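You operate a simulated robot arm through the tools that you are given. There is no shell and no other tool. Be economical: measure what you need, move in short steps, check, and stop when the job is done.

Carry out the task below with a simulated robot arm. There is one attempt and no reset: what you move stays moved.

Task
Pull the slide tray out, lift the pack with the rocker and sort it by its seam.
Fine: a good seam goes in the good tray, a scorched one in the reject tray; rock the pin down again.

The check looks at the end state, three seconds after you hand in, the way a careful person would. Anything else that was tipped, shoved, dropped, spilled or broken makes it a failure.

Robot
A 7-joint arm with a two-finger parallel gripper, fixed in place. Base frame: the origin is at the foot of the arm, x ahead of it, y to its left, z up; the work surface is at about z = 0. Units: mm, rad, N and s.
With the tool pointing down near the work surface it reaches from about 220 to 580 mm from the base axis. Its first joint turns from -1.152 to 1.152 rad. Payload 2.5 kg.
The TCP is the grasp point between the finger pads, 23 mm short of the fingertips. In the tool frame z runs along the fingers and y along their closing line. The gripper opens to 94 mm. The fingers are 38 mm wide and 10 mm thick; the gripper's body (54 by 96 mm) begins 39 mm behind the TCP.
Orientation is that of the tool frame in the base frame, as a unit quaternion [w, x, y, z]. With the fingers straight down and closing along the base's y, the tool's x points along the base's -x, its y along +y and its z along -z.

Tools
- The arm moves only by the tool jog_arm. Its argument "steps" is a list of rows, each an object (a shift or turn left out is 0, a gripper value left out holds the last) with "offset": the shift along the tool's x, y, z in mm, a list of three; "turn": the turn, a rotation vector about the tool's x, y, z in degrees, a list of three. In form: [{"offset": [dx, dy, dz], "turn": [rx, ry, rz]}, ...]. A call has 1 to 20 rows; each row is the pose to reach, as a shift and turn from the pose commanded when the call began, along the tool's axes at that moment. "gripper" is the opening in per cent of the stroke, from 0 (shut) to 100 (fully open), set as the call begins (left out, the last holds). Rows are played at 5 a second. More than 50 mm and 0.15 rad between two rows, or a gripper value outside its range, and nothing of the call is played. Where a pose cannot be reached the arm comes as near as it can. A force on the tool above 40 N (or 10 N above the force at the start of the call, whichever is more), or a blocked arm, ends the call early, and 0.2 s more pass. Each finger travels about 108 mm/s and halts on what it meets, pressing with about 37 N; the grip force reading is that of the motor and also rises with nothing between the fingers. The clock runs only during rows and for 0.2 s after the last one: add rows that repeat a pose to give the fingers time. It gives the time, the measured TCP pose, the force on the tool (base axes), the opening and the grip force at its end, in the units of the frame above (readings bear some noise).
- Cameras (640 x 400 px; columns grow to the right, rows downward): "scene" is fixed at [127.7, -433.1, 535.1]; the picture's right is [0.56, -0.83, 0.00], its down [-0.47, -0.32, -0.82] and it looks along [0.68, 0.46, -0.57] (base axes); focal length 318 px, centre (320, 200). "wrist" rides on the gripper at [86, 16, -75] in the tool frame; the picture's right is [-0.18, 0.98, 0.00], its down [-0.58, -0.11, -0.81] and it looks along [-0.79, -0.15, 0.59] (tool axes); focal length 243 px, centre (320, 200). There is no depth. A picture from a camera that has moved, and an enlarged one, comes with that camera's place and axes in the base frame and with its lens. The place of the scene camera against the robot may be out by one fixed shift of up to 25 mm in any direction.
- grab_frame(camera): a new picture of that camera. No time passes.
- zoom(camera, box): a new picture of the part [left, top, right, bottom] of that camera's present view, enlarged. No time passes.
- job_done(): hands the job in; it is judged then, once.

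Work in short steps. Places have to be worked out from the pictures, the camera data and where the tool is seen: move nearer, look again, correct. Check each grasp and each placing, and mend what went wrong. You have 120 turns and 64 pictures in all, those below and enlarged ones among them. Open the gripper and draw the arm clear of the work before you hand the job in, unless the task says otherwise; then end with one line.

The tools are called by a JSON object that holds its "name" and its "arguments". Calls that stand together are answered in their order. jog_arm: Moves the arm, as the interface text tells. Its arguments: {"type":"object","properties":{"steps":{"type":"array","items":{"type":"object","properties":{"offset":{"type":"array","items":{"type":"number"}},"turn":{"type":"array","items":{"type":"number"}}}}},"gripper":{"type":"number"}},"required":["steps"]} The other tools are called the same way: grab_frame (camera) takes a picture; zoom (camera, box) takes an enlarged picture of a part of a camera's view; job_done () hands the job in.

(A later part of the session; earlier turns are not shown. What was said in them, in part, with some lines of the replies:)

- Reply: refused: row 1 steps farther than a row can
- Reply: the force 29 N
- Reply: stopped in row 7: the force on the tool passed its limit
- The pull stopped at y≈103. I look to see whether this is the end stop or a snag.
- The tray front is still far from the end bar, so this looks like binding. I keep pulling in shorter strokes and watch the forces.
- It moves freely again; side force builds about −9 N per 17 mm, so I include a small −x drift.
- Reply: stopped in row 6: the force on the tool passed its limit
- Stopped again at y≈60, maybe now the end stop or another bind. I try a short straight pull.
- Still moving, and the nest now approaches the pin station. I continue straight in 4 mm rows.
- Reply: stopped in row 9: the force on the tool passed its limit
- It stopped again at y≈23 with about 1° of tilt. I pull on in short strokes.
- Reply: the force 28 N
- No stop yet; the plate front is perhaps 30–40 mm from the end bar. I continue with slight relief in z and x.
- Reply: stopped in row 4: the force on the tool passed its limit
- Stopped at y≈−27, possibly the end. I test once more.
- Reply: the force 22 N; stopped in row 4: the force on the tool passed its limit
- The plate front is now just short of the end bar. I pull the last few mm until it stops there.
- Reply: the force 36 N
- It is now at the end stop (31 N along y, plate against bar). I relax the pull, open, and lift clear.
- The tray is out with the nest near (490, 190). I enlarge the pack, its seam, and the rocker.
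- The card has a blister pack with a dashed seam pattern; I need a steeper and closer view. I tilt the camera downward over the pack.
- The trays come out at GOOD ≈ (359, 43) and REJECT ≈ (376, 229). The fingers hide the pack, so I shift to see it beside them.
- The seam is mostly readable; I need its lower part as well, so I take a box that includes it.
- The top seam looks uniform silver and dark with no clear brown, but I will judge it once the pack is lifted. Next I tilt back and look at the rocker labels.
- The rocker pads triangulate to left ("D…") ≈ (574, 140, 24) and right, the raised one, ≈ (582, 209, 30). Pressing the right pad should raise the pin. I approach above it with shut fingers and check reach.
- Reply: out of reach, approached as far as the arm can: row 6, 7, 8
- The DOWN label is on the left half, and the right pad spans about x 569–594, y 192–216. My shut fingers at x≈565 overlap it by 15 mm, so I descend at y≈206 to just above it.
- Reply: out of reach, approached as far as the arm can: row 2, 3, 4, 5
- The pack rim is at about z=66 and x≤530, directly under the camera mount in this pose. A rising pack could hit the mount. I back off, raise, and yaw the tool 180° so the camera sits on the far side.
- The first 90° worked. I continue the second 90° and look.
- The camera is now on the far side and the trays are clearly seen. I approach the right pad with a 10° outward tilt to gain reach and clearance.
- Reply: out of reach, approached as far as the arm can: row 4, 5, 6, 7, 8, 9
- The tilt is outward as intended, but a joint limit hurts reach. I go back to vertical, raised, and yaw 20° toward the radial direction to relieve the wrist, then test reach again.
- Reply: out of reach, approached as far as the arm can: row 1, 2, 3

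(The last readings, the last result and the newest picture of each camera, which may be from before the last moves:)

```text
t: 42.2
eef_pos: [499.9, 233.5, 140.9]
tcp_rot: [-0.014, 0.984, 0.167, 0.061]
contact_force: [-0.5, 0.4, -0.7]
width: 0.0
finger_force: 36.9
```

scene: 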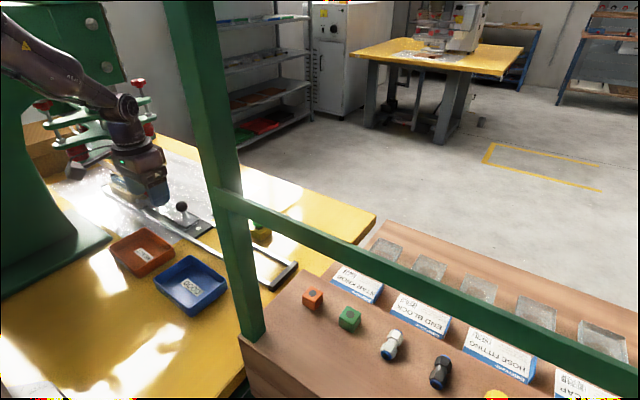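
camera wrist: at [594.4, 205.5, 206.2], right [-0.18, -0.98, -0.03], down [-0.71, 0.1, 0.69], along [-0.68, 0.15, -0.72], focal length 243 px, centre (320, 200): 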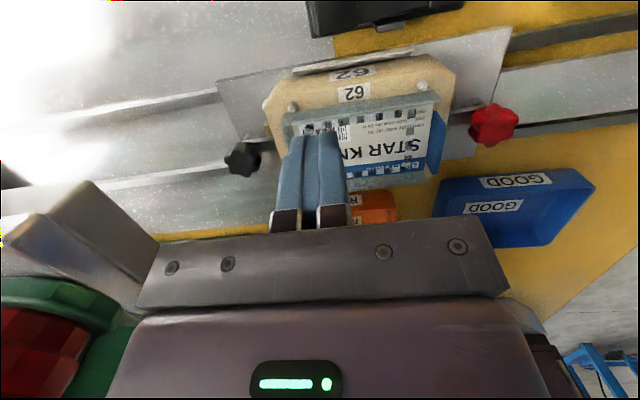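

The J7 limit was the cause. Now yaw is about 19° (radial) with a usable 7° outward tilt. I move toward a pose above the right pad.

{"name": "jog_arm", "arguments": {"steps": [{"offset": [15, 14, 5]}, {"offset": [30, 28, 10]}, {"offset": [45, 42, 22]}, {"offset": [60, 55, 36]}, {"offset": [60, 55, 53]}, {"offset": [60, 55, 53]}]}}

{"name": "grab_frame", "arguments": {"camera": "wrist"}}

```text
t: 43.6
eef_pos: [581.7, 201.3, 95.2]
tcp_rot: [-0.014, 0.984, 0.166, 0.061]
contact_force: [-0.4, -0.7, 1.3]
width: 0.0
finger_force: 37.0
```

```text
22 pictures are left
camera wrist: at [657.1, 211.1, 180.3], right [0.15, -0.99, -0.03], down [-0.67, -0.12, 0.73], along [-0.72, -0.09, -0.68], focal length 243 px, centre (320, 200)
```

wrist: 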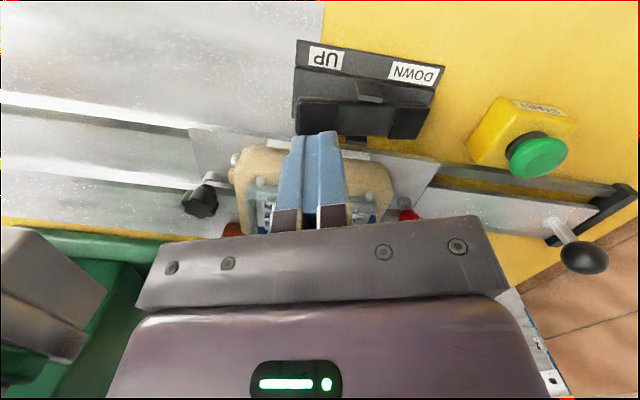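

Now reachable: the fingertips are over the UP pad (pad ≈ (582, 205, 35)), and the labels UP/DOWN are confirmed. I descend and press gently in small steps.

{"name": "jog_arm", "arguments": {"steps": [{"offset": [-1.5, -2, 12]}, {"offset": [-3, -2, 24]}, {"offset": [-4, -2, 32]}, {"offset": [-4.5, -2, 36]}, {"offset": [-5, -2, 40]}, {"offset": [-5.4, -2, 43]}, {"offset": [-5.7, -2, 46]}]}}

{"name": "grab_frame", "arguments": {"camera": "wrist"}}

```text
t: 45.2
eef_pos: [580.1, 204.9, 52.5]
tcp_rot: [-0.013, 0.984, 0.166, 0.06]
contact_force: [-21.5, -8.4, 30.9]
width: 0.0
finger_force: 37.2
```

```text
21 pictures are left
camera wrist: at [656.6, 213.2, 138.0], right [0.15, -0.99, -0.03], down [-0.67, -0.12, 0.73], along [-0.72, -0.09, -0.68], focal length 243 px, centre (320, 200)
```

wrist: 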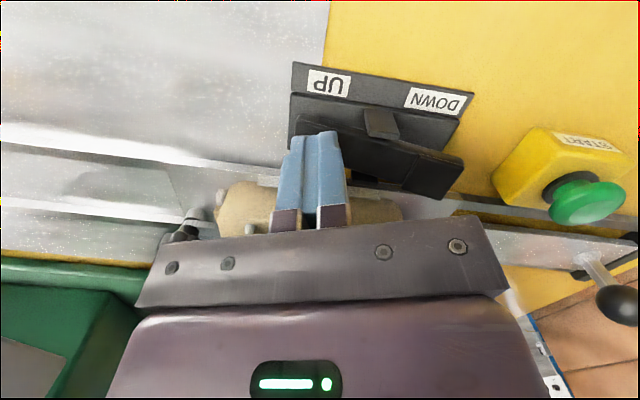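

The rocker has tipped (its DOWN end rose) under 31 N. I check whether the pack has been lifted.

{"name": "zoom", "arguments": {"camera": "scene", "box": [120, 140, 280, 240]}}

```text
4.00 times, centred on (200, 190) of scene
camera zoom: at [127.5, -433.1, 535.1], right [0.56, -0.83, 0.0], down [-0.47, -0.32, -0.83], along [0.68, 0.46, -0.57], focal length 1270 px, centre (800, 240)
```

zoom: 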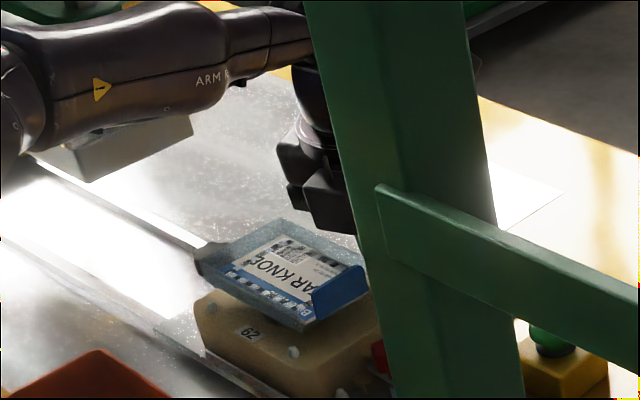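

The pack is lifted clear of the nest. I press a touch more to make sure it's fully over, then retreat straight up.

{"name": "jog_arm", "arguments": {"steps": [{"offset": [0.8, 0, 2]}, {"offset": [1, 0, 4]}, {"offset": [1, 0, 6]}]}}

{"name": "jog_arm", "arguments": {"steps": [{"offset": [2, 0, -20]}, {"offset": [7, 0, -50]}, {"offset": [11, 0, -85]}, {"offset": [15, 0, -120]}, {"offset": [15, 0, -120]}]}}

{"name": "zoom", "arguments": {"camera": "scene", "box": [120, 140, 280, 240]}}

```text
t: 45.6
eef_pos: [581.9, 204.0, 53.8]
tcp_rot: [-0.016, 0.985, 0.162, 0.06]
contact_force: [-4.4, -0.8, 5.7]
width: 0.3
finger_force: 37.0
out of reach, approached as far as the arm can: row 1
stopped in row 1: the force on the tool passed its limit (the readings are from after the stop); the commanded pose is now the measured one
```

```text
t: 46.8
eef_pos: [580.2, 205.1, 172.5]
tcp_rot: [-0.015, 0.985, 0.161, 0.06]
contact_force: [-0.3, 0.5, 0.0]
width: 0.1
finger_force: 36.9
```

```text
4.00 times, centred on (200, 190) of scene
camera zoom: at [127.7, -433.1, 535.1], right [0.56, -0.83, 0.0], down [-0.47, -0.32, -0.82], along [0.68, 0.46, -0.57], focal length 1270 px, centre (800, 240)
```

zoom: 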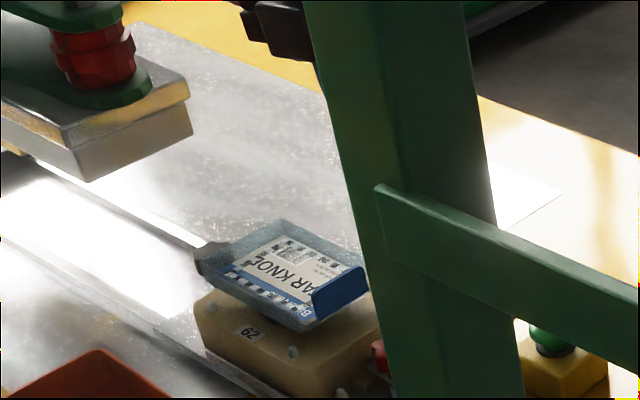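

It stays up after release. Now I inspect the seam with both cameras.

{"name": "zoom", "arguments": {"camera": "wrist", "box": [180, 60, 500, 260]}}

{"name": "zoom", "arguments": {"camera": "scene", "box": [164, 190, 220, 225]}}

```text
2.00 times, centred on (340, 160) of wrist
camera zoom: at [657.2, 212.8, 258.4], right [0.14, -0.99, -0.03], down [-0.67, -0.12, 0.73], along [-0.73, -0.08, -0.68], focal length 485 px, centre (280, 280)
```

zoom: 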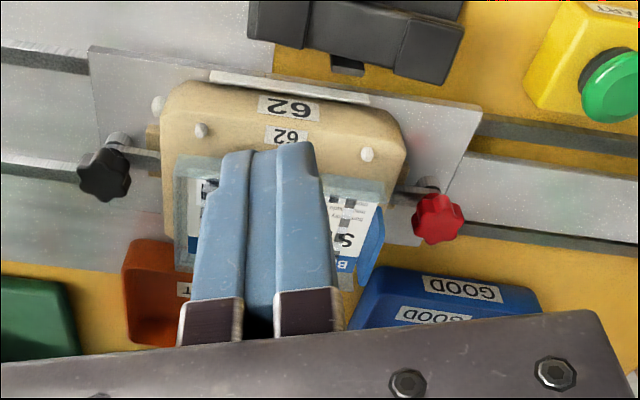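

```text
11.43 times, centred on (192, 208) of scene
camera zoom: at [127.7, -433.1, 535.1], right [0.56, -0.83, 0.0], down [-0.47, -0.32, -0.82], along [0.68, 0.46, -0.57], focal length 3628 px, centre (1783, 114)
```

zoom: 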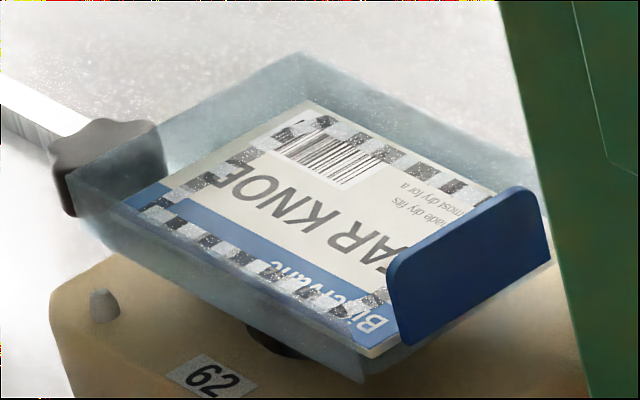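

The seam pattern looks regular, but I want a sharper, unobstructed look. I reposition so the pack lies beside the fingers and closer.

{"name": "jog_arm", "arguments": {"steps": [{"offset": [-15, 14, 0]}, {"offset": [-32, 28, 0]}, {"offset": [-48, 42, 2]}, {"offset": [-64, 56, 6]}, {"offset": [-79, 68, 11]}, {"offset": [-79, 68, 11]}]}}

{"name": "zoom", "arguments": {"camera": "wrist", "box": [100, 50, 340, 200]}}

```text
t: 48.2
eef_pos: [528.7, 114.2, 151.4]
tcp_rot: [-0.015, 0.985, 0.162, 0.06]
contact_force: [0.4, 0.4, -0.6]
width: 0.0
finger_force: 37.2
```

```text
2.67 times, centred on (220, 125) of wrist
camera zoom: at [605.4, 122.7, 236.4], right [0.14, -0.99, -0.03], down [-0.67, -0.12, 0.73], along [-0.73, -0.08, -0.68], focal length 647 px, centre (587, 400)
```

zoom: 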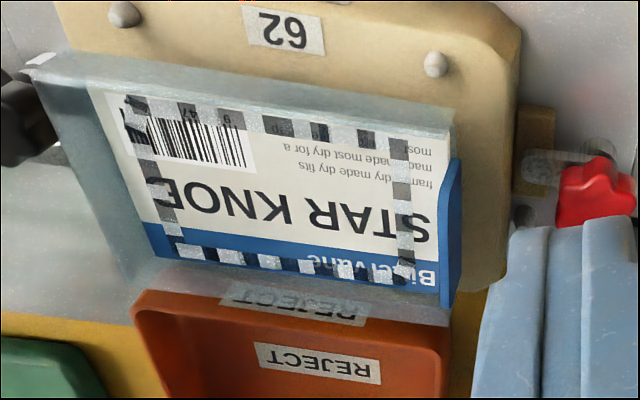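

{"name": "zoom", "arguments": {"camera": "wrist", "box": [140, 80, 204, 120]}}

{"name": "zoom", "arguments": {"camera": "wrist", "box": [200, 90, 280, 165]}}

```text
10.00 times, centred on (172, 100) of wrist
camera zoom: at [605.4, 122.7, 236.4], right [0.14, -0.99, -0.03], down [-0.67, -0.12, 0.73], along [-0.73, -0.08, -0.68], focal length 2426 px, centre (1800, 1200)
```

zoom: 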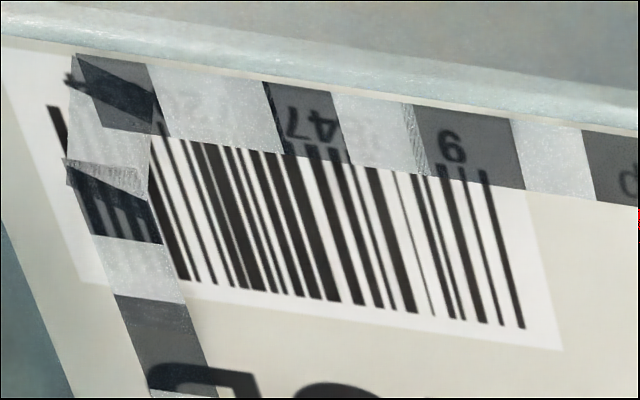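

```text
5.33 times, centred on (240, 128) of wrist
camera zoom: at [605.4, 122.7, 236.4], right [0.14, -0.99, -0.03], down [-0.67, -0.12, 0.73], along [-0.73, -0.08, -0.68], focal length 1294 px, centre (747, 587)
```

zoom: 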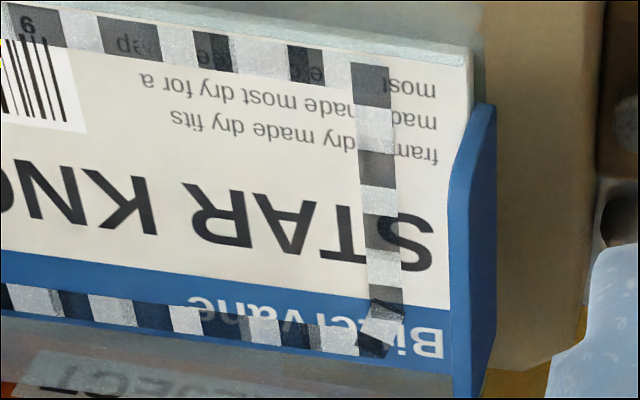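

The seam is an even, clean checker weld all round with no browning or char, so I judge it good. The pack has a blue upright tab at its −y end (x≈485–529, y≈149) that is suited to gripping. I straighten the tool and move above the tab, opening the fingers.

{"name": "jog_arm", "arguments": {"steps": [{"offset": [-3, -10, -5], "turn": [-0.4, -1.7, 4.7]}, {"offset": [-6, -20, -10], "turn": [-0.8, -3.4, 9.4]}, {"offset": [-8, -30, -15], "turn": [-1.2, -5.2, 14]}, {"offset": [-11, -41, -15], "turn": [-1.7, -6.9, 18.7]}, {"offset": [-11, -41, -15], "turn": [-1.7, -6.9, 18.7]}], "gripper": 55}}

{"name": "zoom", "arguments": {"camera": "wrist", "box": [160, 0, 480, 200]}}

```text
t: 49.4
eef_pos: [503.8, 147.3, 167.1]
tcp_rot: [0.0, 1.0, -0.003, 0.0]
contact_force: [0.3, 0.4, 0.2]
width: 51.8
finger_force: 0.0
```

```text
2.00 times, centred on (320, 100) of wrist
camera zoom: at [589.2, 131.5, 241.4], right [-0.19, -0.98, 0.0], down [-0.58, 0.11, 0.81], along [-0.79, 0.15, -0.59], focal length 485 px, centre (320, 400)
```

zoom: 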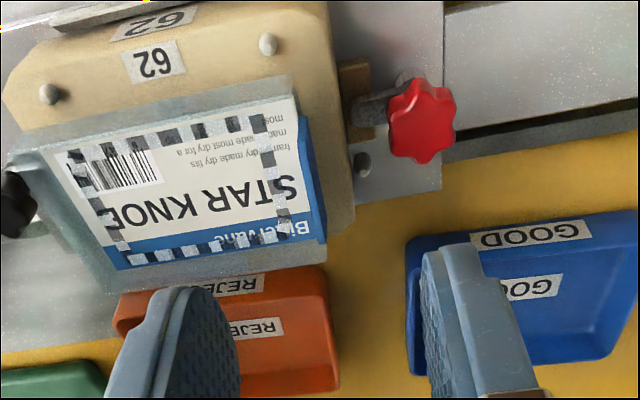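

The tab top is around z≈90–95, y≈149.5, x≈486–523. I narrow the opening so the outer finger clears the red knob, and descend partway to straddle the tab.

{"name": "jog_arm", "arguments": {"steps": [{"offset": [0, -2.5, 10]}, {"offset": [0, -2.5, 25]}, {"offset": [0, -2.5, 40]}, {"offset": [0, -2.5, 52]}, {"offset": [0, -2.5, 52]}], "gripper": 36}}

{"name": "zoom", "arguments": {"camera": "wrist", "box": [160, 40, 480, 240]}}

{"name": "zoom", "arguments": {"camera": "scene", "box": [152, 170, 248, 230]}}

```text
t: 50.6
eef_pos: [503.5, 150.9, 114.0]
tcp_rot: [-0.002, 1.0, -0.002, 0.0]
contact_force: [0.6, 0.0, 0.0]
width: 33.9
finger_force: 0.0
```

```text
2.00 times, centred on (320, 140) of wrist
camera zoom: at [588.5, 133.8, 189.2], right [-0.19, -0.98, 0.0], down [-0.58, 0.11, 0.81], along [-0.79, 0.15, -0.59], focal length 485 px, centre (320, 320)
```

zoom: 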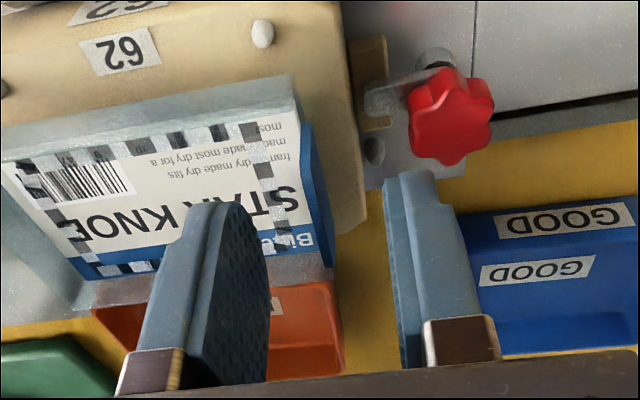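

```text
6.67 times, centred on (200, 200) of scene
camera zoom: at [127.7, -433.1, 535.1], right [0.56, -0.83, 0.0], down [-0.47, -0.32, -0.82], along [0.68, 0.46, -0.57], focal length 2117 px, centre (1120, 200)
```

zoom: 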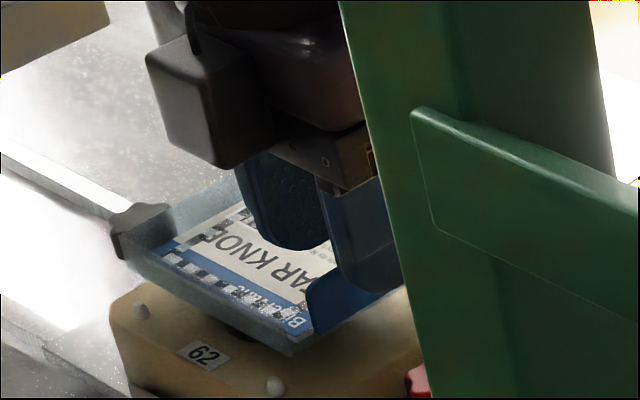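

The tab (y≈149, top z≈93) is centred between the fingers. I descend 13 mm more with force watch, then close.

{"name": "jog_arm", "arguments": {"steps": [{"offset": [2, 1.5, 4]}, {"offset": [2, 1.5, 8]}, {"offset": [2, 1.5, 11]}, {"offset": [2, 1.5, 13]}]}}

{"name": "jog_arm", "arguments": {"steps": [{"offset": [0, 0, 0]}, {"offset": [0, 0, 0]}], "gripper": 0}}

{"name": "zoom", "arguments": {"camera": "scene", "box": [152, 170, 248, 230]}}

```text
t: 51.6
eef_pos: [507.2, 149.0, 101.3]
tcp_rot: [-0.001, 1.0, 0.0, -0.001]
contact_force: [-0.5, 0.3, 0.8]
width: 33.6
finger_force: 0.0
```

```text
t: 52.2
eef_pos: [506.8, 149.6, 100.6]
tcp_rot: [0.0, 1.0, -0.001, 0.0]
contact_force: [0.2, -0.3, 0.7]
width: 0.6
finger_force: 37.1
```

```text
6.67 times, centred on (200, 200) of scene
camera zoom: at [127.7, -433.1, 535.1], right [0.56, -0.83, 0.0], down [-0.47, -0.32, -0.82], along [0.68, 0.46, -0.57], focal length 2117 px, centre (1120, 200)
```

zoom: 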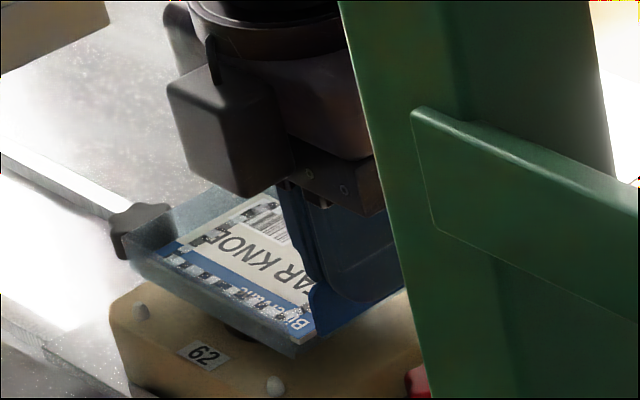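

Width 0.6 suggests the fingers closed above the tab, or it's very thin. I reopen, go lower with force watch, and close again.

{"name": "jog_arm", "arguments": {"steps": [{"offset": [0, 0, 0]}, {"offset": [0, 0, 0]}, {"offset": [0, 0, 3]}, {"offset": [0, 0, 6]}, {"offset": [0, 0, 8]}, {"offset": [0, 0, 10]}], "gripper": 34}}

{"name": "zoom", "arguments": {"camera": "wrist", "box": [160, 40, 480, 240]}}

```text
t: 53.6
eef_pos: [506.1, 149.3, 89.8]
tcp_rot: [-0.002, 1.0, -0.001, 0.001]
contact_force: [0.7, -0.4, 0.4]
width: 31.6
finger_force: 0.2
```

```text
2.00 times, centred on (320, 140) of wrist
camera zoom: at [592.2, 133.0, 165.9], right [-0.19, -0.98, 0.0], down [-0.58, 0.11, 0.81], along [-0.79, 0.15, -0.59], focal length 485 px, centre (320, 320)
```

zoom: 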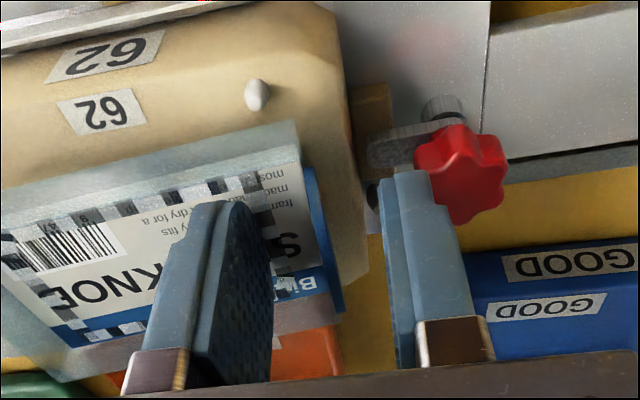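

No contact yet with tips at z≈67, and the tab still lies between the fingers. I close and read the width.

{"name": "jog_arm", "arguments": {"steps": [{"offset": [0, 0, 0]}, {"offset": [0, 0, 0]}], "gripper": 0}}

```text
t: 54.2
eef_pos: [506.6, 150.5, 90.1]
tcp_rot: [-0.001, 1.0, -0.001, 0.0]
contact_force: [-0.2, 0.0, -0.6]
width: 0.8
finger_force: 36.9
```

0.8 mm now versus 0–0.3 when empty, so it may be a thin tab. I raise slightly and look whether the pack follows.

{"name": "jog_arm", "arguments": {"steps": [{"offset": [0, 0, -4]}, {"offset": [0, 0, -8]}, {"offset": [0, 0, -12]}]}}

{"name": "zoom", "arguments": {"camera": "scene", "box": [152, 170, 248, 230]}}

```text
t: 55.0
eef_pos: [506.1, 150.0, 101.8]
tcp_rot: [-0.001, 1.0, -0.001, 0.0]
contact_force: [-0.2, 0.3, -1.9]
width: 0.5
finger_force: 36.7
```

```text
6.67 times, centred on (200, 200) of scene
camera zoom: at [127.7, -433.1, 535.1], right [0.56, -0.83, 0.0], down [-0.47, -0.32, -0.82], along [0.68, 0.46, -0.57], focal length 2117 px, centre (1120, 200)
```

zoom: 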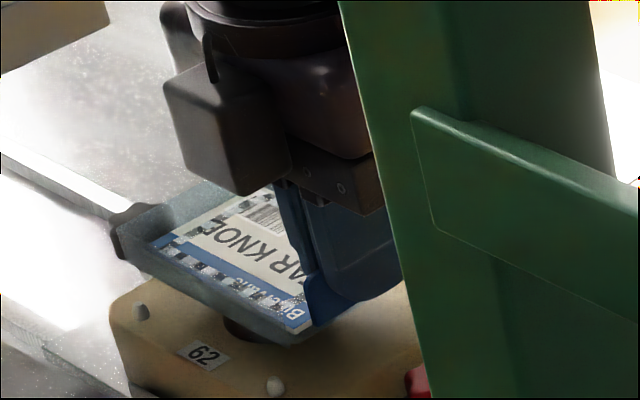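

The pack rises with the gripper, so the thin tab is held. I lift slowly and check for sag.

{"name": "jog_arm", "arguments": {"steps": [{"offset": [0, 0, -8]}, {"offset": [0, 0, -18]}, {"offset": [0, 0, -30]}, {"offset": [0, 0, -44]}, {"offset": [0, 0, -58]}, {"offset": [0, 0, -72]}]}}

{"name": "grab_frame", "arguments": {"camera": "scene"}}

{"name": "grab_frame", "arguments": {"camera": "wrist"}}

```text
t: 56.4
eef_pos: [507.4, 149.8, 174.4]
tcp_rot: [-0.001, 1.0, -0.003, 0.001]
contact_force: [-0.1, -0.1, -0.6]
width: 0.5
finger_force: 36.6
```

```text
7 pictures are left
```

scene: 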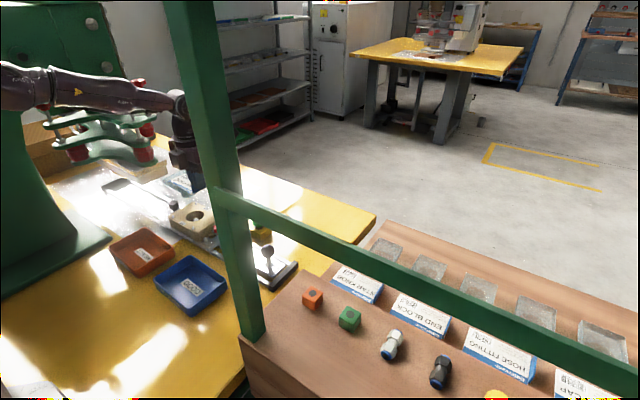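

```text
6 pictures are left
camera wrist: at [592.5, 132.5, 249.7], right [-0.19, -0.98, 0.0], down [-0.58, 0.11, 0.81], along [-0.79, 0.15, -0.59], focal length 243 px, centre (320, 200)
```

wrist: 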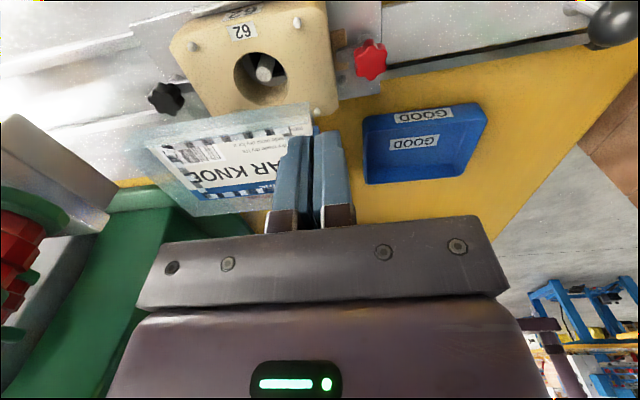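

The pack is held firmly and level. From several views the GOOD tray spans about x 317–410, y −12–117 (centre ≈ (364, 53)), and the pack centre sits about (−12, +50) from the TCP. I carry it to TCP ≈ (376, 6) at height.

{"name": "jog_arm", "arguments": {"steps": [{"offset": [-13, 14, 0]}, {"offset": [-32, 35, 0]}, {"offset": [-52, 57, 0]}, {"offset": [-72, 79, 0]}, {"offset": [-92, 101, 0]}, {"offset": [-112, 123, 0]}, {"offset": [-125, 137, 0]}, {"offset": [-131, 144, 0]}, {"offset": [-131, 144, 20]}, {"offset": [-131, 144, 40]}, {"offset": [-131, 144, 40]}]}}

{"name": "grab_frame", "arguments": {"camera": "wrist"}}

```text
t: 58.8
eef_pos: [375.2, 4.8, 133.9]
tcp_rot: [0.0, 1.0, -0.001, -0.002]
contact_force: [-0.6, -0.1, -0.6]
width: 0.6
finger_force: 36.4
```

```text
5 pictures are left
camera wrist: at [460.8, -11.4, 208.4], right [-0.19, -0.98, 0.0], down [-0.58, 0.11, 0.81], along [-0.79, 0.15, -0.59], focal length 243 px, centre (320, 200)
```

wrist: 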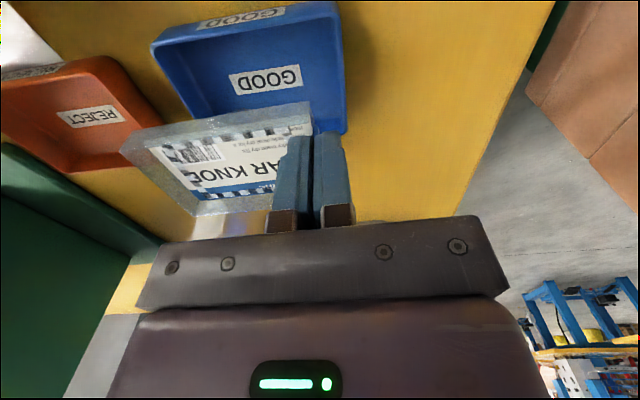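

The floor label of the tray computes to (367, 54), matching the pack centre of ≈ (366, 50). I nudge 3 mm and lower into the tray.

{"name": "jog_arm", "arguments": {"steps": [{"offset": [0, -3, 15]}, {"offset": [0, -3, 30]}, {"offset": [0, -3, 45]}, {"offset": [0, -3, 60]}, {"offset": [0, -3, 72]}, {"offset": [0, -3, 80]}]}}

{"name": "jog_arm", "arguments": {"steps": [{"offset": [0, 0, 2]}, {"offset": [0, 0, 4]}, {"offset": [0, 0, 6]}, {"offset": [0, 0, 8]}]}}

{"name": "zoom", "arguments": {"camera": "scene", "box": [110, 210, 270, 310]}}

```text
t: 60.2
eef_pos: [377.6, 6.0, 55.9]
tcp_rot: [0.001, 1.0, -0.002, 0.004]
contact_force: [-0.5, -8.7, 25.5]
width: 0.7
finger_force: 36.8
```

```text
t: 61.2
eef_pos: [376.5, 8.3, 45.6]
tcp_rot: [0.0, 1.0, -0.002, 0.0]
contact_force: [0.0, -6.4, 22.2]
width: 4.0
finger_force: 37.1
```

```text
4.00 times, centred on (190, 260) of scene
camera zoom: at [127.6, -433.1, 535.2], right [0.56, -0.83, 0.0], down [-0.47, -0.32, -0.82], along [0.68, 0.46, -0.57], focal length 1270 px, centre (840, -40)
```

zoom: 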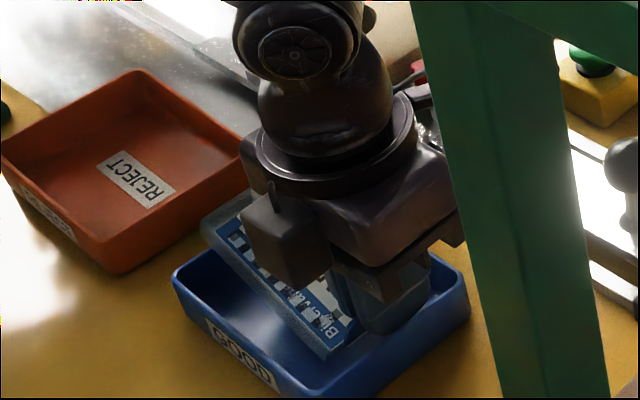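

The pack touched the tray rim: the scene view shows it too far to +x (about 12 mm) and slightly to +y. I raise, shift −12 mm in x and −6 mm in y, and look before lowering.

{"name": "jog_arm", "arguments": {"steps": [{"offset": [0, 0, -8]}, {"offset": [0, 0, -18]}, {"offset": [0, 0, -30]}, {"offset": [-6, 3, -35]}, {"offset": [-12, 6, -35]}, {"offset": [-12, 6, -35]}]}}

{"name": "grab_frame", "arguments": {"camera": "wrist"}}

```text
t: 62.6
eef_pos: [364.0, 3.4, 81.1]
tcp_rot: [-0.001, 1.0, -0.001, -0.001]
contact_force: [0.2, -0.8, 0.2]
width: 0.5
finger_force: 37.3
```

```text
3 pictures are left
camera wrist: at [448.8, -13.1, 157.0], right [-0.19, -0.98, 0.0], down [-0.58, 0.11, 0.81], along [-0.79, 0.15, -0.59], focal length 243 px, centre (320, 200)
```

wrist: 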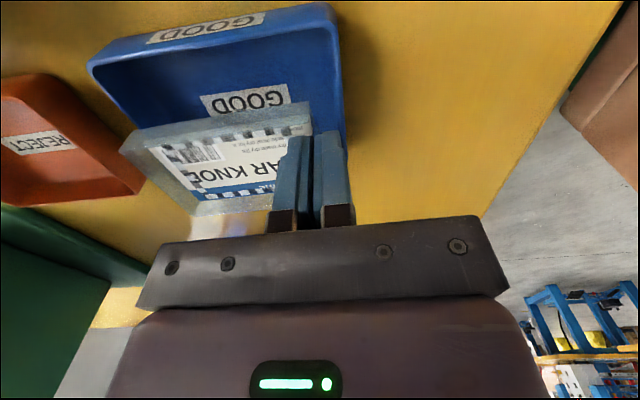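

The grip is intact (pack pose unchanged in the view). Pack is 66×96 mm, centred (−3.5, +46) from the TCP, and the tray centre is ≈ (366, 51). I shift +4/+2 mm and lower gently.

{"name": "jog_arm", "arguments": {"steps": [{"offset": [4, -2, 8]}, {"offset": [4, -2, 18]}, {"offset": [4, -2, 26]}, {"offset": [4, -2, 32]}, {"offset": [4, -2, 36]}]}}

```text
t: 63.8
eef_pos: [369.4, 4.5, 46.4]
tcp_rot: [-0.001, 1.0, -0.002, 0.004]
contact_force: [4.9, -8.0, 34.0]
width: 3.8
finger_force: 36.8
```

Contact at 34 N with TCP 46. I need to know whether that's the floor or the rim, so I take a look.

{"name": "zoom", "arguments": {"camera": "scene", "box": [138, 235, 250, 305]}}

```text
5.71 times, centred on (194, 270) of scene
camera zoom: at [127.6, -433.1, 535.2], right [0.56, -0.83, 0.0], down [-0.47, -0.32, -0.82], along [0.68, 0.46, -0.57], focal length 1814 px, centre (1040, -200)
```

zoom: 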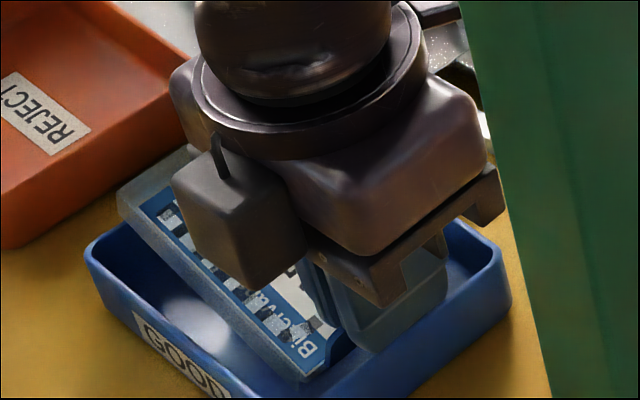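

Careful pixel geometry of this view shows the tab end inside the tray, but the +y end sitting on the +y rim. The tray is turned about 4° clockwise relative to the pack, with about 25 mm free at −y and 22 mm free at −x. I raise, shift (−11, −9) mm, yaw 4° clockwise, and lower again.

{"name": "jog_arm", "arguments": {"steps": [{"offset": [0, 0, -8]}, {"offset": [0, 0, -18]}, {"offset": [0, 0, -26]}, {"offset": [-6, 4, -26], "turn": [0, 0, 2]}, {"offset": [-11, 9, -26], "turn": [0, 0, 4]}, {"offset": [-11, 9, -26], "turn": [0, 0, 4]}]}}

{"name": "jog_arm", "arguments": {"steps": [{"offset": [0, 0, 6]}, {"offset": [0, 0, 12]}, {"offset": [0, 0, 18]}, {"offset": [0, 0, 23]}]}}

```text
t: 65.2
eef_pos: [355.6, -3.8, 72.1]
tcp_rot: [-0.001, 0.999, -0.036, 0.0]
contact_force: [-1.1, 0.4, -0.4]
width: 0.5
finger_force: 36.7
```

```text
t: 66.0
eef_pos: [356.0, -5.9, 55.9]
tcp_rot: [-0.001, 0.999, -0.038, 0.003]
contact_force: [-3.6, -0.6, 17.7]
width: 0.1
finger_force: 37.6
stopped in row 4: the force on the tool passed its limit (the readings are from after the stop); the commanded pose is now the measured one
```

This was a hard stop at TCP z=56: the outer finger met the −y rim (rim z≈33–36). So I return to the y where the finger fits (y≈4), keep the yaw, and set the tab end down. Then I will release and ease the pack in by its tab.

{"name": "jog_arm", "arguments": {"steps": [{"offset": [0, 0, -8]}, {"offset": [0, 0, -18]}, {"offset": [3, -5, -20]}, {"offset": [6, -10, -20]}, {"offset": [6, -10, -20]}]}}

{"name": "jog_arm", "arguments": {"steps": [{"offset": [0, 0, 7]}, {"offset": [0, 0, 14]}, {"offset": [0, 0, 20]}, {"offset": [0, 0, 25]}, {"offset": [0, 0, 29]}, {"offset": [0, 0, 33]}]}}

```text
t: 67.2
eef_pos: [365.1, 3.8, 75.7]
tcp_rot: [0.0, 0.999, -0.037, 0.003]
contact_force: [0.3, -0.3, -0.3]
width: 0.6
finger_force: 36.1
```

```text
t: 68.3
eef_pos: [365.7, 2.4, 53.4]
tcp_rot: [-0.001, 0.999, -0.038, 0.007]
contact_force: [-5.1, 0.4, 20.3]
width: 1.5
finger_force: 37.4
stopped in row 5: the force on the tool passed its limit (the readings are from after the stop); the commanded pose is now the measured one
```

Another hard stop with the finger near the −y rim at y≈2.4. I try again 5 mm further +y, where it went in before.

{"name": "jog_arm", "arguments": {"steps": [{"offset": [0, 0, -10]}, {"offset": [0, 0, -20]}, {"offset": [-1, -5, -20], "turn": [0, 0, -2]}, {"offset": [-1, -5, -14], "turn": [0, 0, -2]}, {"offset": [-1, -5, -8], "turn": [0, 0, -2]}, {"offset": [-1, -5, -2], "turn": [0, 0, -2]}, {"offset": [-1, -5, 2], "turn": [0, 0, -2]}, {"offset": [-1, -5, 6], "turn": [0, 0, -2]}, {"offset": [-1, -5, 9], "turn": [0, 0, -2]}]}}

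```text
t: 70.2
eef_pos: [366.7, 5.9, 48.4]
tcp_rot: [0.001, 1.0, -0.021, 0.009]
contact_force: [-3.4, -0.8, 19.1]
width: 2.8
finger_force: 36.9
stopped in row 9: the force on the tool passed its limit (the readings are from after the stop); the commanded pose is now the measured one
```

The tab end is lower now (48 mm) but force is high. I spend one picture to see the seating.

{"name": "zoom", "arguments": {"camera": "scene", "box": [130, 225, 258, 325]}}

```text
4.00 times, centred on (194, 275) of scene
camera zoom: at [127.7, -433.1, 535.2], right [0.56, -0.83, 0.0], down [-0.47, -0.32, -0.82], along [0.68, 0.46, -0.57], focal length 1270 px, centre (824, -100)
```

zoom: 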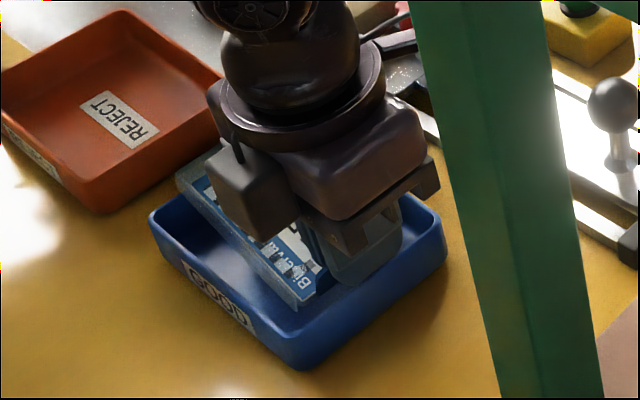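

This full view is clear: the pack is ≈96×66 mm in a ≈118×90 mm tray, with the +y end just on the +y rim, about 21 mm free at −y and 15 mm at −x. I raise slightly, shift −4 in x, release with a small opening, and lift out. Then I will slide the pack in by pushing its tab from inside.

{"name": "jog_arm", "arguments": {"steps": [{"offset": [0, 0, -5]}, {"offset": [-4, -1, -10]}, {"offset": [-4, -1, -5]}, {"offset": [-4, -1, 0]}, {"offset": [-4, -1, 0]}]}}

{"name": "jog_arm", "arguments": {"steps": [{"offset": [0, 0, 0]}, {"offset": [0, 0, 0]}, {"offset": [0, 0, 0]}], "gripper": 6}}

```text
t: 71.1
eef_pos: [363.1, 3.5, 53.3]
tcp_rot: [0.002, 1.0, -0.023, 0.012]
contact_force: [-4.5, 1.0, 20.3]
width: 1.6
finger_force: 36.7
stopped in row 4: the force on the tool passed its limit (the readings are from after the stop); the commanded pose is now the measured one
```

```text
t: 71.9
eef_pos: [362.8, 4.1, 52.4]
tcp_rot: [0.003, 1.0, -0.023, 0.011]
contact_force: [0.8, 6.7, 18.8]
width: 6.2
finger_force: 0.9
```

The fingers are released, and the remaining 19 N is the outer finger on the −y rim (rim z≈30). I raise out, shut the fingers, and move inside the pack beyond the tab.

{"name": "jog_arm", "arguments": {"steps": [{"offset": [0, 0, -6]}, {"offset": [0, 0, -16]}, {"offset": [0, 0, -30]}, {"offset": [0, 0, -42]}, {"offset": [0, 0, -42]}]}}

{"name": "jog_arm", "arguments": {"steps": [{"offset": [0, -9, 0]}, {"offset": [0, -20, 0]}, {"offset": [0, -20, 12]}, {"offset": [0, -20, 24]}, {"offset": [0, -20, 34]}, {"offset": [0, -20, 40]}, {"offset": [0, -20, 44]}, {"offset": [0, -20, 47]}], "gripper": 0}}

```text
t: 73.1
eef_pos: [360.7, 5.0, 94.4]
tcp_rot: [0.003, 1.0, -0.023, 0.01]
contact_force: [1.0, -0.5, 0.0]
width: 5.6
finger_force: 0.0
```

```text
t: 74.9
eef_pos: [363.2, 21.0, 47.6]
tcp_rot: [0.003, 1.0, -0.023, 0.011]
contact_force: [-0.5, -0.7, 1.7]
width: 0.0
finger_force: 36.5
```

The shut fingers are inside with no contact. I lower 4 mm and push gently toward −y, watching Fy.

{"name": "jog_arm", "arguments": {"steps": [{"offset": [0, 0, 3]}, {"offset": [0, 0, 5]}, {"offset": [0, 3, 5]}, {"offset": [0, 6, 5]}, {"offset": [0, 9, 5]}, {"offset": [0, 11, 5]}]}}

```text
t: 76.3
eef_pos: [364.4, 12.6, 42.7]
tcp_rot: [0.003, 1.0, -0.023, 0.011]
contact_force: [-0.2, 0.3, 0.4]
width: 0.0
finger_force: 37.0
```

{"name": "jog_arm", "arguments": {"steps": [{"offset": [0, 2, 0]}, {"offset": [0, 4, 0]}, {"offset": [0, 6, 0]}, {"offset": [0, 7, 0]}]}}

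```text
t: 77.3
eef_pos: [361.9, 5.2, 42.4]
tcp_rot: [0.003, 1.0, -0.023, 0.01]
contact_force: [0.1, 0.4, -0.2]
width: 0.0
finger_force: 37.2
```

There is no resistance, so the pack should have slid to the −y side. I probe the +y end height by touch: raise, move over y≈78, and descend gently.

{"name": "jog_arm", "arguments": {"steps": [{"offset": [0, -2, 0]}, {"offset": [0, -3, -15]}, {"offset": [0, -3, -35]}, {"offset": [0, -30, -45]}, {"offset": [0, -60, -45]}, {"offset": [0, -73, -40]}, {"offset": [0, -73, -28]}, {"offset": [0, -73, -20]}, {"offset": [0, -73, -14]}]}}

{"name": "jog_arm", "arguments": {"steps": [{"offset": [0, 0, 3]}, {"offset": [0, 0, 6]}, {"offset": [0, 0, 9]}, {"offset": [0, 0, 12]}]}}

```text
t: 79.3
eef_pos: [367.2, 77.5, 59.4]
tcp_rot: [0.0, 1.0, -0.022, 0.011]
contact_force: [-4.7, -1.1, 19.2]
width: 0.0
finger_force: 37.5
stopped in row 9: the force on the tool passed its limit (the readings are from after the stop); the commanded pose is now the measured one
```

```text
t: 79.7
eef_pos: [367.2, 77.4, 60.7]
tcp_rot: [-0.001, 1.0, -0.023, 0.011]
contact_force: [-3.9, -0.8, 17.9]
width: 0.0
finger_force: 37.0
stopped in row 1: the force on the tool passed its limit (the readings are from after the stop); the commanded pose is now the measured one
```

The probe met something at tip z≈37. The consistent −x reaction suggests the pack's +x edge is still riding on the +x rim. I go outside on the +x side, just above rim height, and nudge the pack gently toward −x.

{"name": "jog_arm", "arguments": {"steps": [{"offset": [0, 0, -15]}, {"offset": [0, 0, -40]}, {"offset": [30, 0, -45]}, {"offset": [60, 3, -45]}, {"offset": [78, 3, -45]}, {"offset": [78, 3, -30]}, {"offset": [78, 3, -12]}, {"offset": [78, 3, -2]}, {"offset": [78, 3, -1]}]}}

{"name": "jog_arm", "arguments": {"steps": [{"offset": [-5, 0, 0]}, {"offset": [-10, 0, 0]}, {"offset": [-14, 0, 0]}, {"offset": [-18, 0, 0]}]}}

```text
t: 81.7
eef_pos: [444.2, 70.3, 62.4]
tcp_rot: [0.0, 1.0, -0.023, 0.01]
contact_force: [0.8, 0.0, 0.5]
width: 0.1
finger_force: 37.1
```

```text
t: 82.7
eef_pos: [425.9, 72.5, 61.9]
tcp_rot: [-0.001, 1.0, -0.023, 0.011]
contact_force: [-0.2, 0.2, -0.5]
width: 0.0
finger_force: 37.3
```

{"name": "jog_arm", "arguments": {"steps": [{"offset": [0, 0, 2]}, {"offset": [-3, 0, 2.5]}, {"offset": [-6, 0, 2.5]}, {"offset": [-8, 0, 2.5]}, {"offset": [-8, 0, 2.5]}]}}

```text
t: 83.9
eef_pos: [418.7, 71.4, 58.0]
tcp_rot: [-0.001, 1.0, -0.023, 0.011]
contact_force: [-0.3, 0.5, 0.5]
width: 0.1
finger_force: 36.8
```

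No resistance felt. I push 4 mm more, then retreat to a viewing pose beside the tray and take the last picture of the tray.

{"name": "jog_arm", "arguments": {"steps": [{"offset": [-2, 0, 0]}, {"offset": [-5, 0, 0]}, {"offset": [0, 0, 0]}, {"offset": [4, 0, -10]}, {"offset": [4, 0, -35]}, {"offset": [4, 0, -65]}, {"offset": [0, 30, -85]}, {"offset": [-15, 60, -90]}, {"offset": [-25, 90, -90]}, {"offset": [-30, 110, -90]}, {"offset": [-30, 110, -90]}]}}

{"name": "zoom", "arguments": {"camera": "wrist", "box": [100, 0, 356, 160]}}

```text
t: 86.3
eef_pos: [382.6, -37.9, 146.7]
tcp_rot: [0.0, 1.0, -0.023, 0.011]
contact_force: [0.6, 0.1, 0.5]
width: 0.0
finger_force: 36.8
```

```text
2.50 times, centred on (228, 80) of wrist
camera zoom: at [465.9, -58.9, 224.2], right [-0.23, -0.97, -0.01], down [-0.59, 0.14, 0.79], along [-0.77, 0.18, -0.61], focal length 606 px, centre (550, 500)
```

zoom: 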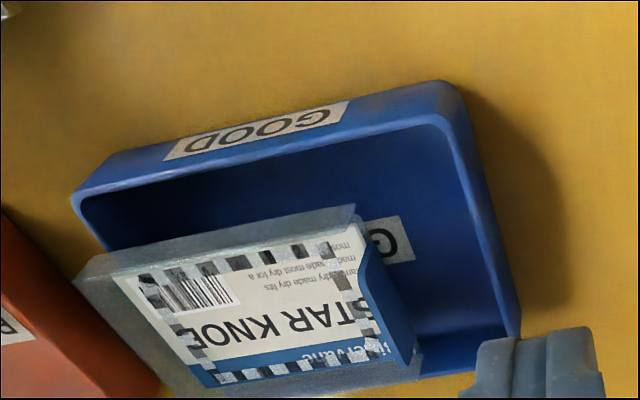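

The last picture shows the pack lying level on the +y and −x rims, with free room toward +x and −y. From it, the tray rim spans about x 330–405, y −14–108, and the tab is at about (364, 18), top z≈63. I regrip the tab a little higher, so the tips end up about 8 mm above the pack's bottom.

{"name": "jog_arm", "arguments": {"steps": [{"offset": [-6, -15, 0], "turn": [0, -1.2, 0]}, {"offset": [-14, -32, 0], "turn": [0, -1.2, 0]}, {"offset": [-21, -50, 5], "turn": [0, -1.2, 0]}, {"offset": [-22, -55, 20], "turn": [0, -1.2, 0]}, {"offset": [-22, -55, 40], "turn": [0, -1.2, 0]}, {"offset": [-22, -55, 40], "turn": [0, -1.2, 0]}], "gripper": 34}}

{"name": "jog_arm", "arguments": {"steps": [{"offset": [0, 0, 10]}, {"offset": [0, 0, 20]}, {"offset": [0, 0, 28]}, {"offset": [0, 0, 34]}, {"offset": [0, 0, 38]}]}}

```text
t: 87.7
eef_pos: [364.8, 21.7, 107.7]
tcp_rot: [-0.001, 1.0, -0.022, 0.001]
contact_force: [0.9, 0.2, 0.0]
width: 32.0
finger_force: 0.0
```

```text
t: 88.9
eef_pos: [362.5, 20.5, 68.3]
tcp_rot: [-0.002, 1.0, -0.024, 0.002]
contact_force: [-0.4, -0.2, 0.2]
width: 32.0
finger_force: 0.0
```

No contact on the way down. I close on the tab.

{"name": "jog_arm", "arguments": {"steps": [{"offset": [0, 0, 0]}, {"offset": [0, 0, 0]}], "gripper": 0}}

{"name": "jog_arm", "arguments": {"steps": [{"offset": [0, 0, -4]}, {"offset": [0, 0, -8]}, {"offset": [0, 0, -14]}, {"offset": [0, 0, -20]}, {"offset": [0, 0, -20]}]}}

```text
t: 89.5
eef_pos: [362.2, 20.3, 70.1]
tcp_rot: [-0.001, 1.0, -0.022, 0.001]
contact_force: [0.1, 0.3, 0.3]
width: 0.8
finger_force: 37.1
```

```text
t: 90.7
eef_pos: [362.8, 19.7, 87.9]
tcp_rot: [-0.001, 1.0, -0.022, 0.001]
contact_force: [0.2, 0.1, -0.8]
width: 0.5
finger_force: 37.5
```

Width 0.5–0.8 and about −0.8 N weight indicate the tab is held. I move (+7, −17) mm and lower to just above rim level, then further in small steps.

{"name": "jog_arm", "arguments": {"steps": [{"offset": [3, 6, 0]}, {"offset": [6, 12, 0]}, {"offset": [7.8, 16.7, 0]}, {"offset": [7.8, 16.7, 10]}, {"offset": [7.8, 16.7, 18]}, {"offset": [7.8, 16.7, 22]}]}}

{"name": "jog_arm", "arguments": {"steps": [{"offset": [0, 0, 2]}, {"offset": [0, 0, 4]}, {"offset": [0, 0, 6]}]}}

```text
t: 92.1
eef_pos: [369.3, 3.5, 68.1]
tcp_rot: [-0.001, 1.0, -0.023, 0.001]
contact_force: [1.1, -1.7, 3.2]
width: 0.9
finger_force: 36.6
```

```text
t: 92.9
eef_pos: [371.0, 3.2, 62.3]
tcp_rot: [0.0, 1.0, -0.024, 0.001]
contact_force: [0.0, -4.4, 14.3]
width: 0.0
finger_force: 37.0
```

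Contact with Fy negative and Fx≈0 means x is right but the +y end touches the +y rim. I raise, shift −6 mm in y, and lower again.

{"name": "jog_arm", "arguments": {"steps": [{"offset": [0, 0, -6]}, {"offset": [0, 0, -12]}, {"offset": [0, 3, -12]}, {"offset": [0, 6.5, -12]}, {"offset": [0, 6.5, -8]}, {"offset": [0, 6.5, -4]}, {"offset": [0, 6.5, 0]}]}}

```text
t: 94.5
eef_pos: [369.6, -4.8, 61.0]
tcp_rot: [0.0, 1.0, -0.024, 0.004]
contact_force: [0.5, -5.9, 15.0]
width: 0.0
finger_force: 37.6
```

Contact persists at the same height and the width reads 0. I raise to check whether the pack is still held.

{"name": "jog_arm", "arguments": {"steps": [{"offset": [0, 0, -8]}, {"offset": [0, 0, -16]}, {"offset": [0, 0, -24]}, {"offset": [0, 0, -24]}, {"offset": [0, 0, -24]}]}}

{"name": "jog_arm", "arguments": {"steps": [{"offset": [0, 0, 0]}, {"offset": [0, 0, 0]}]}}

{"name": "jog_arm", "arguments": {"steps": [{"offset": [0, 0, 0]}, {"offset": [0, 0, 0]}]}}

```text
t: 95.7
eef_pos: [368.9, -3.4, 85.7]
tcp_rot: [-0.001, 1.0, -0.023, 0.0]
contact_force: [0.8, 0.8, -0.6]
width: 0.4
finger_force: 37.1
```

```text
t: 96.3
eef_pos: [370.0, -3.3, 87.2]
tcp_rot: [-0.001, 1.0, -0.022, 0.001]
contact_force: [0.1, -0.8, -0.5]
width: 0.4
finger_force: 37.2
```

```text
t: 96.9
eef_pos: [369.0, -2.6, 86.5]
tcp_rot: [-0.002, 1.0, -0.023, 0.0]
contact_force: [-0.5, -0.2, -1.2]
width: 0.6
finger_force: 36.6
```

The pack is still held (width ≈0.5, ≈−0.8 N). The pack's edge measured about 5° off the tray's edge, and the x fit is tight, so the +y corner catches. I yaw 3° more clockwise, compensate x by −2.5 mm, and lower again.

{"name": "jog_arm", "arguments": {"steps": [{"offset": [-1.2, -0.5, 0], "turn": [0, 0, 1.5]}, {"offset": [-2.5, -1, 0], "turn": [0, 0, 3]}, {"offset": [-2.5, -1, 8], "turn": [0, 0, 3]}, {"offset": [-2.5, -1, 15], "turn": [0, 0, 3]}, {"offset": [-2.5, -1, 18], "turn": [0, 0, 3]}, {"offset": [-2.5, -1, 21], "turn": [0, 0, 3]}, {"offset": [-2.5, -1, 23], "turn": [0, 0, 3]}]}}

```text
t: 98.5
eef_pos: [368.1, -3.0, 63.9]
tcp_rot: [0.0, 0.999, -0.05, 0.002]
contact_force: [1.9, -6.4, 17.0]
width: 0.0
finger_force: 36.9
```

Still a soft contact at the same height. I search systematically with no pictures left: raise 8, shift +5 mm in x, lower, and compare Fz.

{"name": "jog_arm", "arguments": {"steps": [{"offset": [0, 0, -5]}, {"offset": [0, 0, -9]}, {"offset": [3, 0, -9]}, {"offset": [6, 0, -9]}, {"offset": [6, 0, -5]}, {"offset": [6, 0, 0]}, {"offset": [6, 0, 0]}]}}

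{"name": "jog_arm", "arguments": {"steps": [{"offset": [0, 0, -5]}, {"offset": [0, 0, -9]}, {"offset": [4, 0, -9]}, {"offset": [6, 0, -9]}, {"offset": [6, 0, -5]}, {"offset": [6, 0, 0]}, {"offset": [6, 0, 0]}]}}

```text
t: 100.1
eef_pos: [374.8, -4.5, 63.4]
tcp_rot: [-0.001, 0.999, -0.05, 0.001]
contact_force: [0.9, -5.6, 18.1]
width: 0.2
finger_force: 36.8
```

```text
t: 101.7
eef_pos: [381.0, -2.7, 63.5]
tcp_rot: [0.001, 0.999, -0.05, 0.003]
contact_force: [-3.6, -5.3, 35.5]
width: 0.0
finger_force: 37.1
```

x between 368 and 375 gives the same soft contact, and at 381 the +x rim is touched as well. I test further −y (≈ −10) at x≈371.

{"name": "jog_arm", "arguments": {"steps": [{"offset": [0, 0, -6]}, {"offset": [0, 0, -12]}, {"offset": [-5, 3, -12]}, {"offset": [-9, 6, -12]}, {"offset": [-9, 6, -8]}, {"offset": [-9, 6, -4]}, {"offset": [-9, 6, 0]}]}}

```text
t: 103.3
eef_pos: [370.6, -9.1, 62.4]
tcp_rot: [0.0, 0.999, -0.05, 0.003]
contact_force: [-0.7, -5.1, 18.2]
width: 0.0
finger_force: 37.0
```

The contact is the same at every x and y, even matching the height where the pack stood when I regripped it. So it is the tray floor: the pack stands on its blister bulge, the one that sat in the nest's round hole. It therefore just needs centring, so I put it at TCP ≈ (370, 0), touch down lightly and release.

{"name": "jog_arm", "arguments": {"steps": [{"offset": [0, 0, -6]}, {"offset": [0, 0, -14]}, {"offset": [0, -4, -14], "turn": [0, 0, -1]}, {"offset": [-1, -9, -14], "turn": [0, 0, -2]}, {"offset": [-1, -9, -10], "turn": [0, 0, -2]}, {"offset": [-1, -9, -6], "turn": [0, 0, -2]}, {"offset": [-1, -9, -6], "turn": [0, 0, -2]}]}}

```text
t: 104.9
eef_pos: [370.1, -0.7, 69.9]
tcp_rot: [-0.001, 1.0, -0.031, 0.001]
contact_force: [-0.7, 0.4, -0.9]
width: 0.5
finger_force: 36.8
```

Just above touchdown (still −0.9 N of weight). I lower 2 mm and read.

{"name": "jog_arm", "arguments": {"steps": [{"offset": [0, 0, 1]}, {"offset": [0, 0, 2]}, {"offset": [0, 0, 2]}]}}

```text
t: 105.7
eef_pos: [369.0, 0.5, 66.5]
tcp_rot: [-0.001, 1.0, -0.03, 0.001]
contact_force: [-0.1, -2.1, 3.7]
width: 0.7
finger_force: 37.0
```

Touchdown at 3.7 N. I release with a modest opening and retreat straight up.

{"name": "jog_arm", "arguments": {"steps": [{"offset": [0, 0, 0]}, {"offset": [0, 0, 0]}, {"offset": [0, 0, 0]}], "gripper": 22}}

{"name": "jog_arm", "arguments": {"steps": [{"offset": [0, 0, -8]}, {"offset": [0, 0, -20]}, {"offset": [0, 0, -40]}, {"offset": [0, 0, -65]}, {"offset": [0, 0, -95]}, {"offset": [0, 0, -110]}]}}

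```text
t: 106.5
eef_pos: [368.4, 0.0, 66.2]
tcp_rot: [-0.001, 1.0, -0.031, 0.0]
contact_force: [-0.7, -0.1, -0.5]
width: 20.9
finger_force: 0.0
```

```text
t: 107.9
eef_pos: [368.9, 0.7, 174.9]
tcp_rot: [-0.001, 1.0, -0.031, 0.0]
contact_force: [-0.3, 0.2, -0.1]
width: 20.8
finger_force: 0.1
```

The contact force vanished cleanly on release. I try one more picture in case the budget allows it.

{"name": "grab_frame", "arguments": {"camera": "scene"}}

```text
refused: no pictures are left
```

No pictures remain, so I continue by computed positions. Now the DOWN pad at ≈ (576, 143): I carry the shut gripper at height toward it while yawing to the radial direction.

{"name": "jog_arm", "arguments": {"steps": [{"offset": [15, -13, 0], "turn": [0, 0, -3]}, {"offset": [36, -31, 0], "turn": [0, 0, -6]}, {"offset": [58, -50, 0], "turn": [0, 0, -9]}, {"offset": [80, -69, 0], "turn": [0, 0, -12]}, {"offset": [102, -88, 0], "turn": [0, 0, -15]}, {"offset": [120, -104, 0], "turn": [0, 0, -18]}, {"offset": [124.5, -108, 0], "turn": [0, 0, -18.6]}, {"offset": [124.5, -108, 0], "turn": [0, 0, -18.6]}], "gripper": 0}}

{"name": "jog_arm", "arguments": {"steps": [{"turn": [0, 3.5, 0]}, {"turn": [0, 7, 0]}, {"turn": [0, 7, 0]}]}}

```text
t: 109.7
eef_pos: [500.9, 101.5, 176.2]
tcp_rot: [0.0, 0.992, 0.13, 0.001]
contact_force: [0.0, -0.3, 1.0]
width: 0.0
finger_force: 36.6
```

```text
t: 110.5
eef_pos: [500.6, 101.1, 176.7]
tcp_rot: [-0.008, 0.99, 0.13, 0.061]
contact_force: [0.0, 0.6, -0.8]
width: 0.0
finger_force: 37.1
```

The tilt and yaw are set. I move over the DOWN pad and come down to about 30 mm above it.

{"name": "jog_arm", "arguments": {"steps": [{"offset": [20, -5, 2]}, {"offset": [42, -10, 5]}, {"offset": [64, -15, 8]}, {"offset": [83.7, -19.3, 10.4]}, {"offset": [81, -19.3, 32]}, {"offset": [78, -19.3, 56]}, {"offset": [75, -19.3, 78]}, {"offset": [73.7, -19.3, 91]}, {"offset": [73.7, -19.3, 91]}]}}

```text
t: 112.5
eef_pos: [577.2, 140.0, 96.1]
tcp_rot: [-0.007, 0.99, 0.129, 0.061]
contact_force: [-0.4, -0.1, -0.5]
width: 0.4
finger_force: 37.0
```

On target at (577, 140, 96). I press down in small steps to the same depth that worked for UP.

{"name": "jog_arm", "arguments": {"steps": [{"offset": [-1.5, -1.5, 12]}, {"offset": [-3, -1.5, 24]}, {"offset": [-3.7, -1.5, 30]}, {"offset": [-4.2, -1.5, 34]}, {"offset": [-4.7, -1.5, 38]}, {"offset": [-5, -1.5, 41]}, {"offset": [-5.4, -1.5, 44]}]}}

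```text
t: 114.1
eef_pos: [575.8, 142.7, 50.9]
tcp_rot: [-0.008, 0.99, 0.13, 0.062]
contact_force: [0.5, 0.2, 0.1]
width: 0.0
finger_force: 37.1
```

No force yet at 50.9. I keep lowering until it bears.

{"name": "jog_arm", "arguments": {"steps": [{"offset": [-0.3, 0, 2]}, {"offset": [-0.5, 0, 4]}, {"offset": [-0.7, 0, 6]}, {"offset": [-1, 0, 8]}]}}

```text
t: 114.9
eef_pos: [575.7, 143.6, 49.2]
tcp_rot: [-0.009, 0.989, 0.132, 0.058]
contact_force: [-5.9, -1.5, 8.1]
width: 0.0
finger_force: 36.8
stopped in row 3: the force on the tool passed its limit (the readings are from after the stop); the commanded pose is now the measured one
```

It bore hard (over 40 N) at TCP z≈49, which matches the DOWN pad's earlier low position (z≈24), so the rocker is fully over to DOWN. I retreat straight up, open the gripper and draw clear.

{"name": "jog_arm", "arguments": {"steps": [{"offset": [2, 0, -15]}, {"offset": [5, 0, -40]}, {"offset": [10, 0, -80]}, {"offset": [15, 0, -120]}, {"offset": [0, 10, -145]}, {"offset": [-25, 20, -165]}, {"offset": [-55, 30, -180]}, {"offset": [-85, 35, -190]}, {"offset": [-85, 35, -190]}]}}

{"name": "jog_arm", "arguments": {"steps": [{"offset": [0, 0, 0]}, {"offset": [0, 0, 0]}, {"offset": [0, 0, 0]}], "gripper": 60}}

```text
t: 116.9
eef_pos: [483.4, 81.9, 230.4]
tcp_rot: [-0.008, 0.99, 0.13, 0.058]
contact_force: [-0.2, -0.5, 0.1]
width: 0.0
finger_force: 36.9
```

```text
t: 117.7
eef_pos: [483.4, 82.9, 229.8]
tcp_rot: [-0.008, 0.99, 0.13, 0.059]
contact_force: [-0.8, -0.3, -0.1]
width: 56.2
finger_force: 0.0
```

The arm is clear at z≈230 with the gripper open and empty, so I hand in.

{"name": "job_done", "arguments": {}}

```text
The job is handed in.
```

I pulled the tray out, lifted the pack, judged its seam good (even weld, no browning or char), set it in the GOOD tray and rocked the pin back down. I ran out of pictures before the end, so the pack's final placement and the rocker's DOWN position are confirmed only by touch and force. It took several tries to get the pack into the tray, and in them the pack and fingers pressed on the tray rim, at times with over 40 N.
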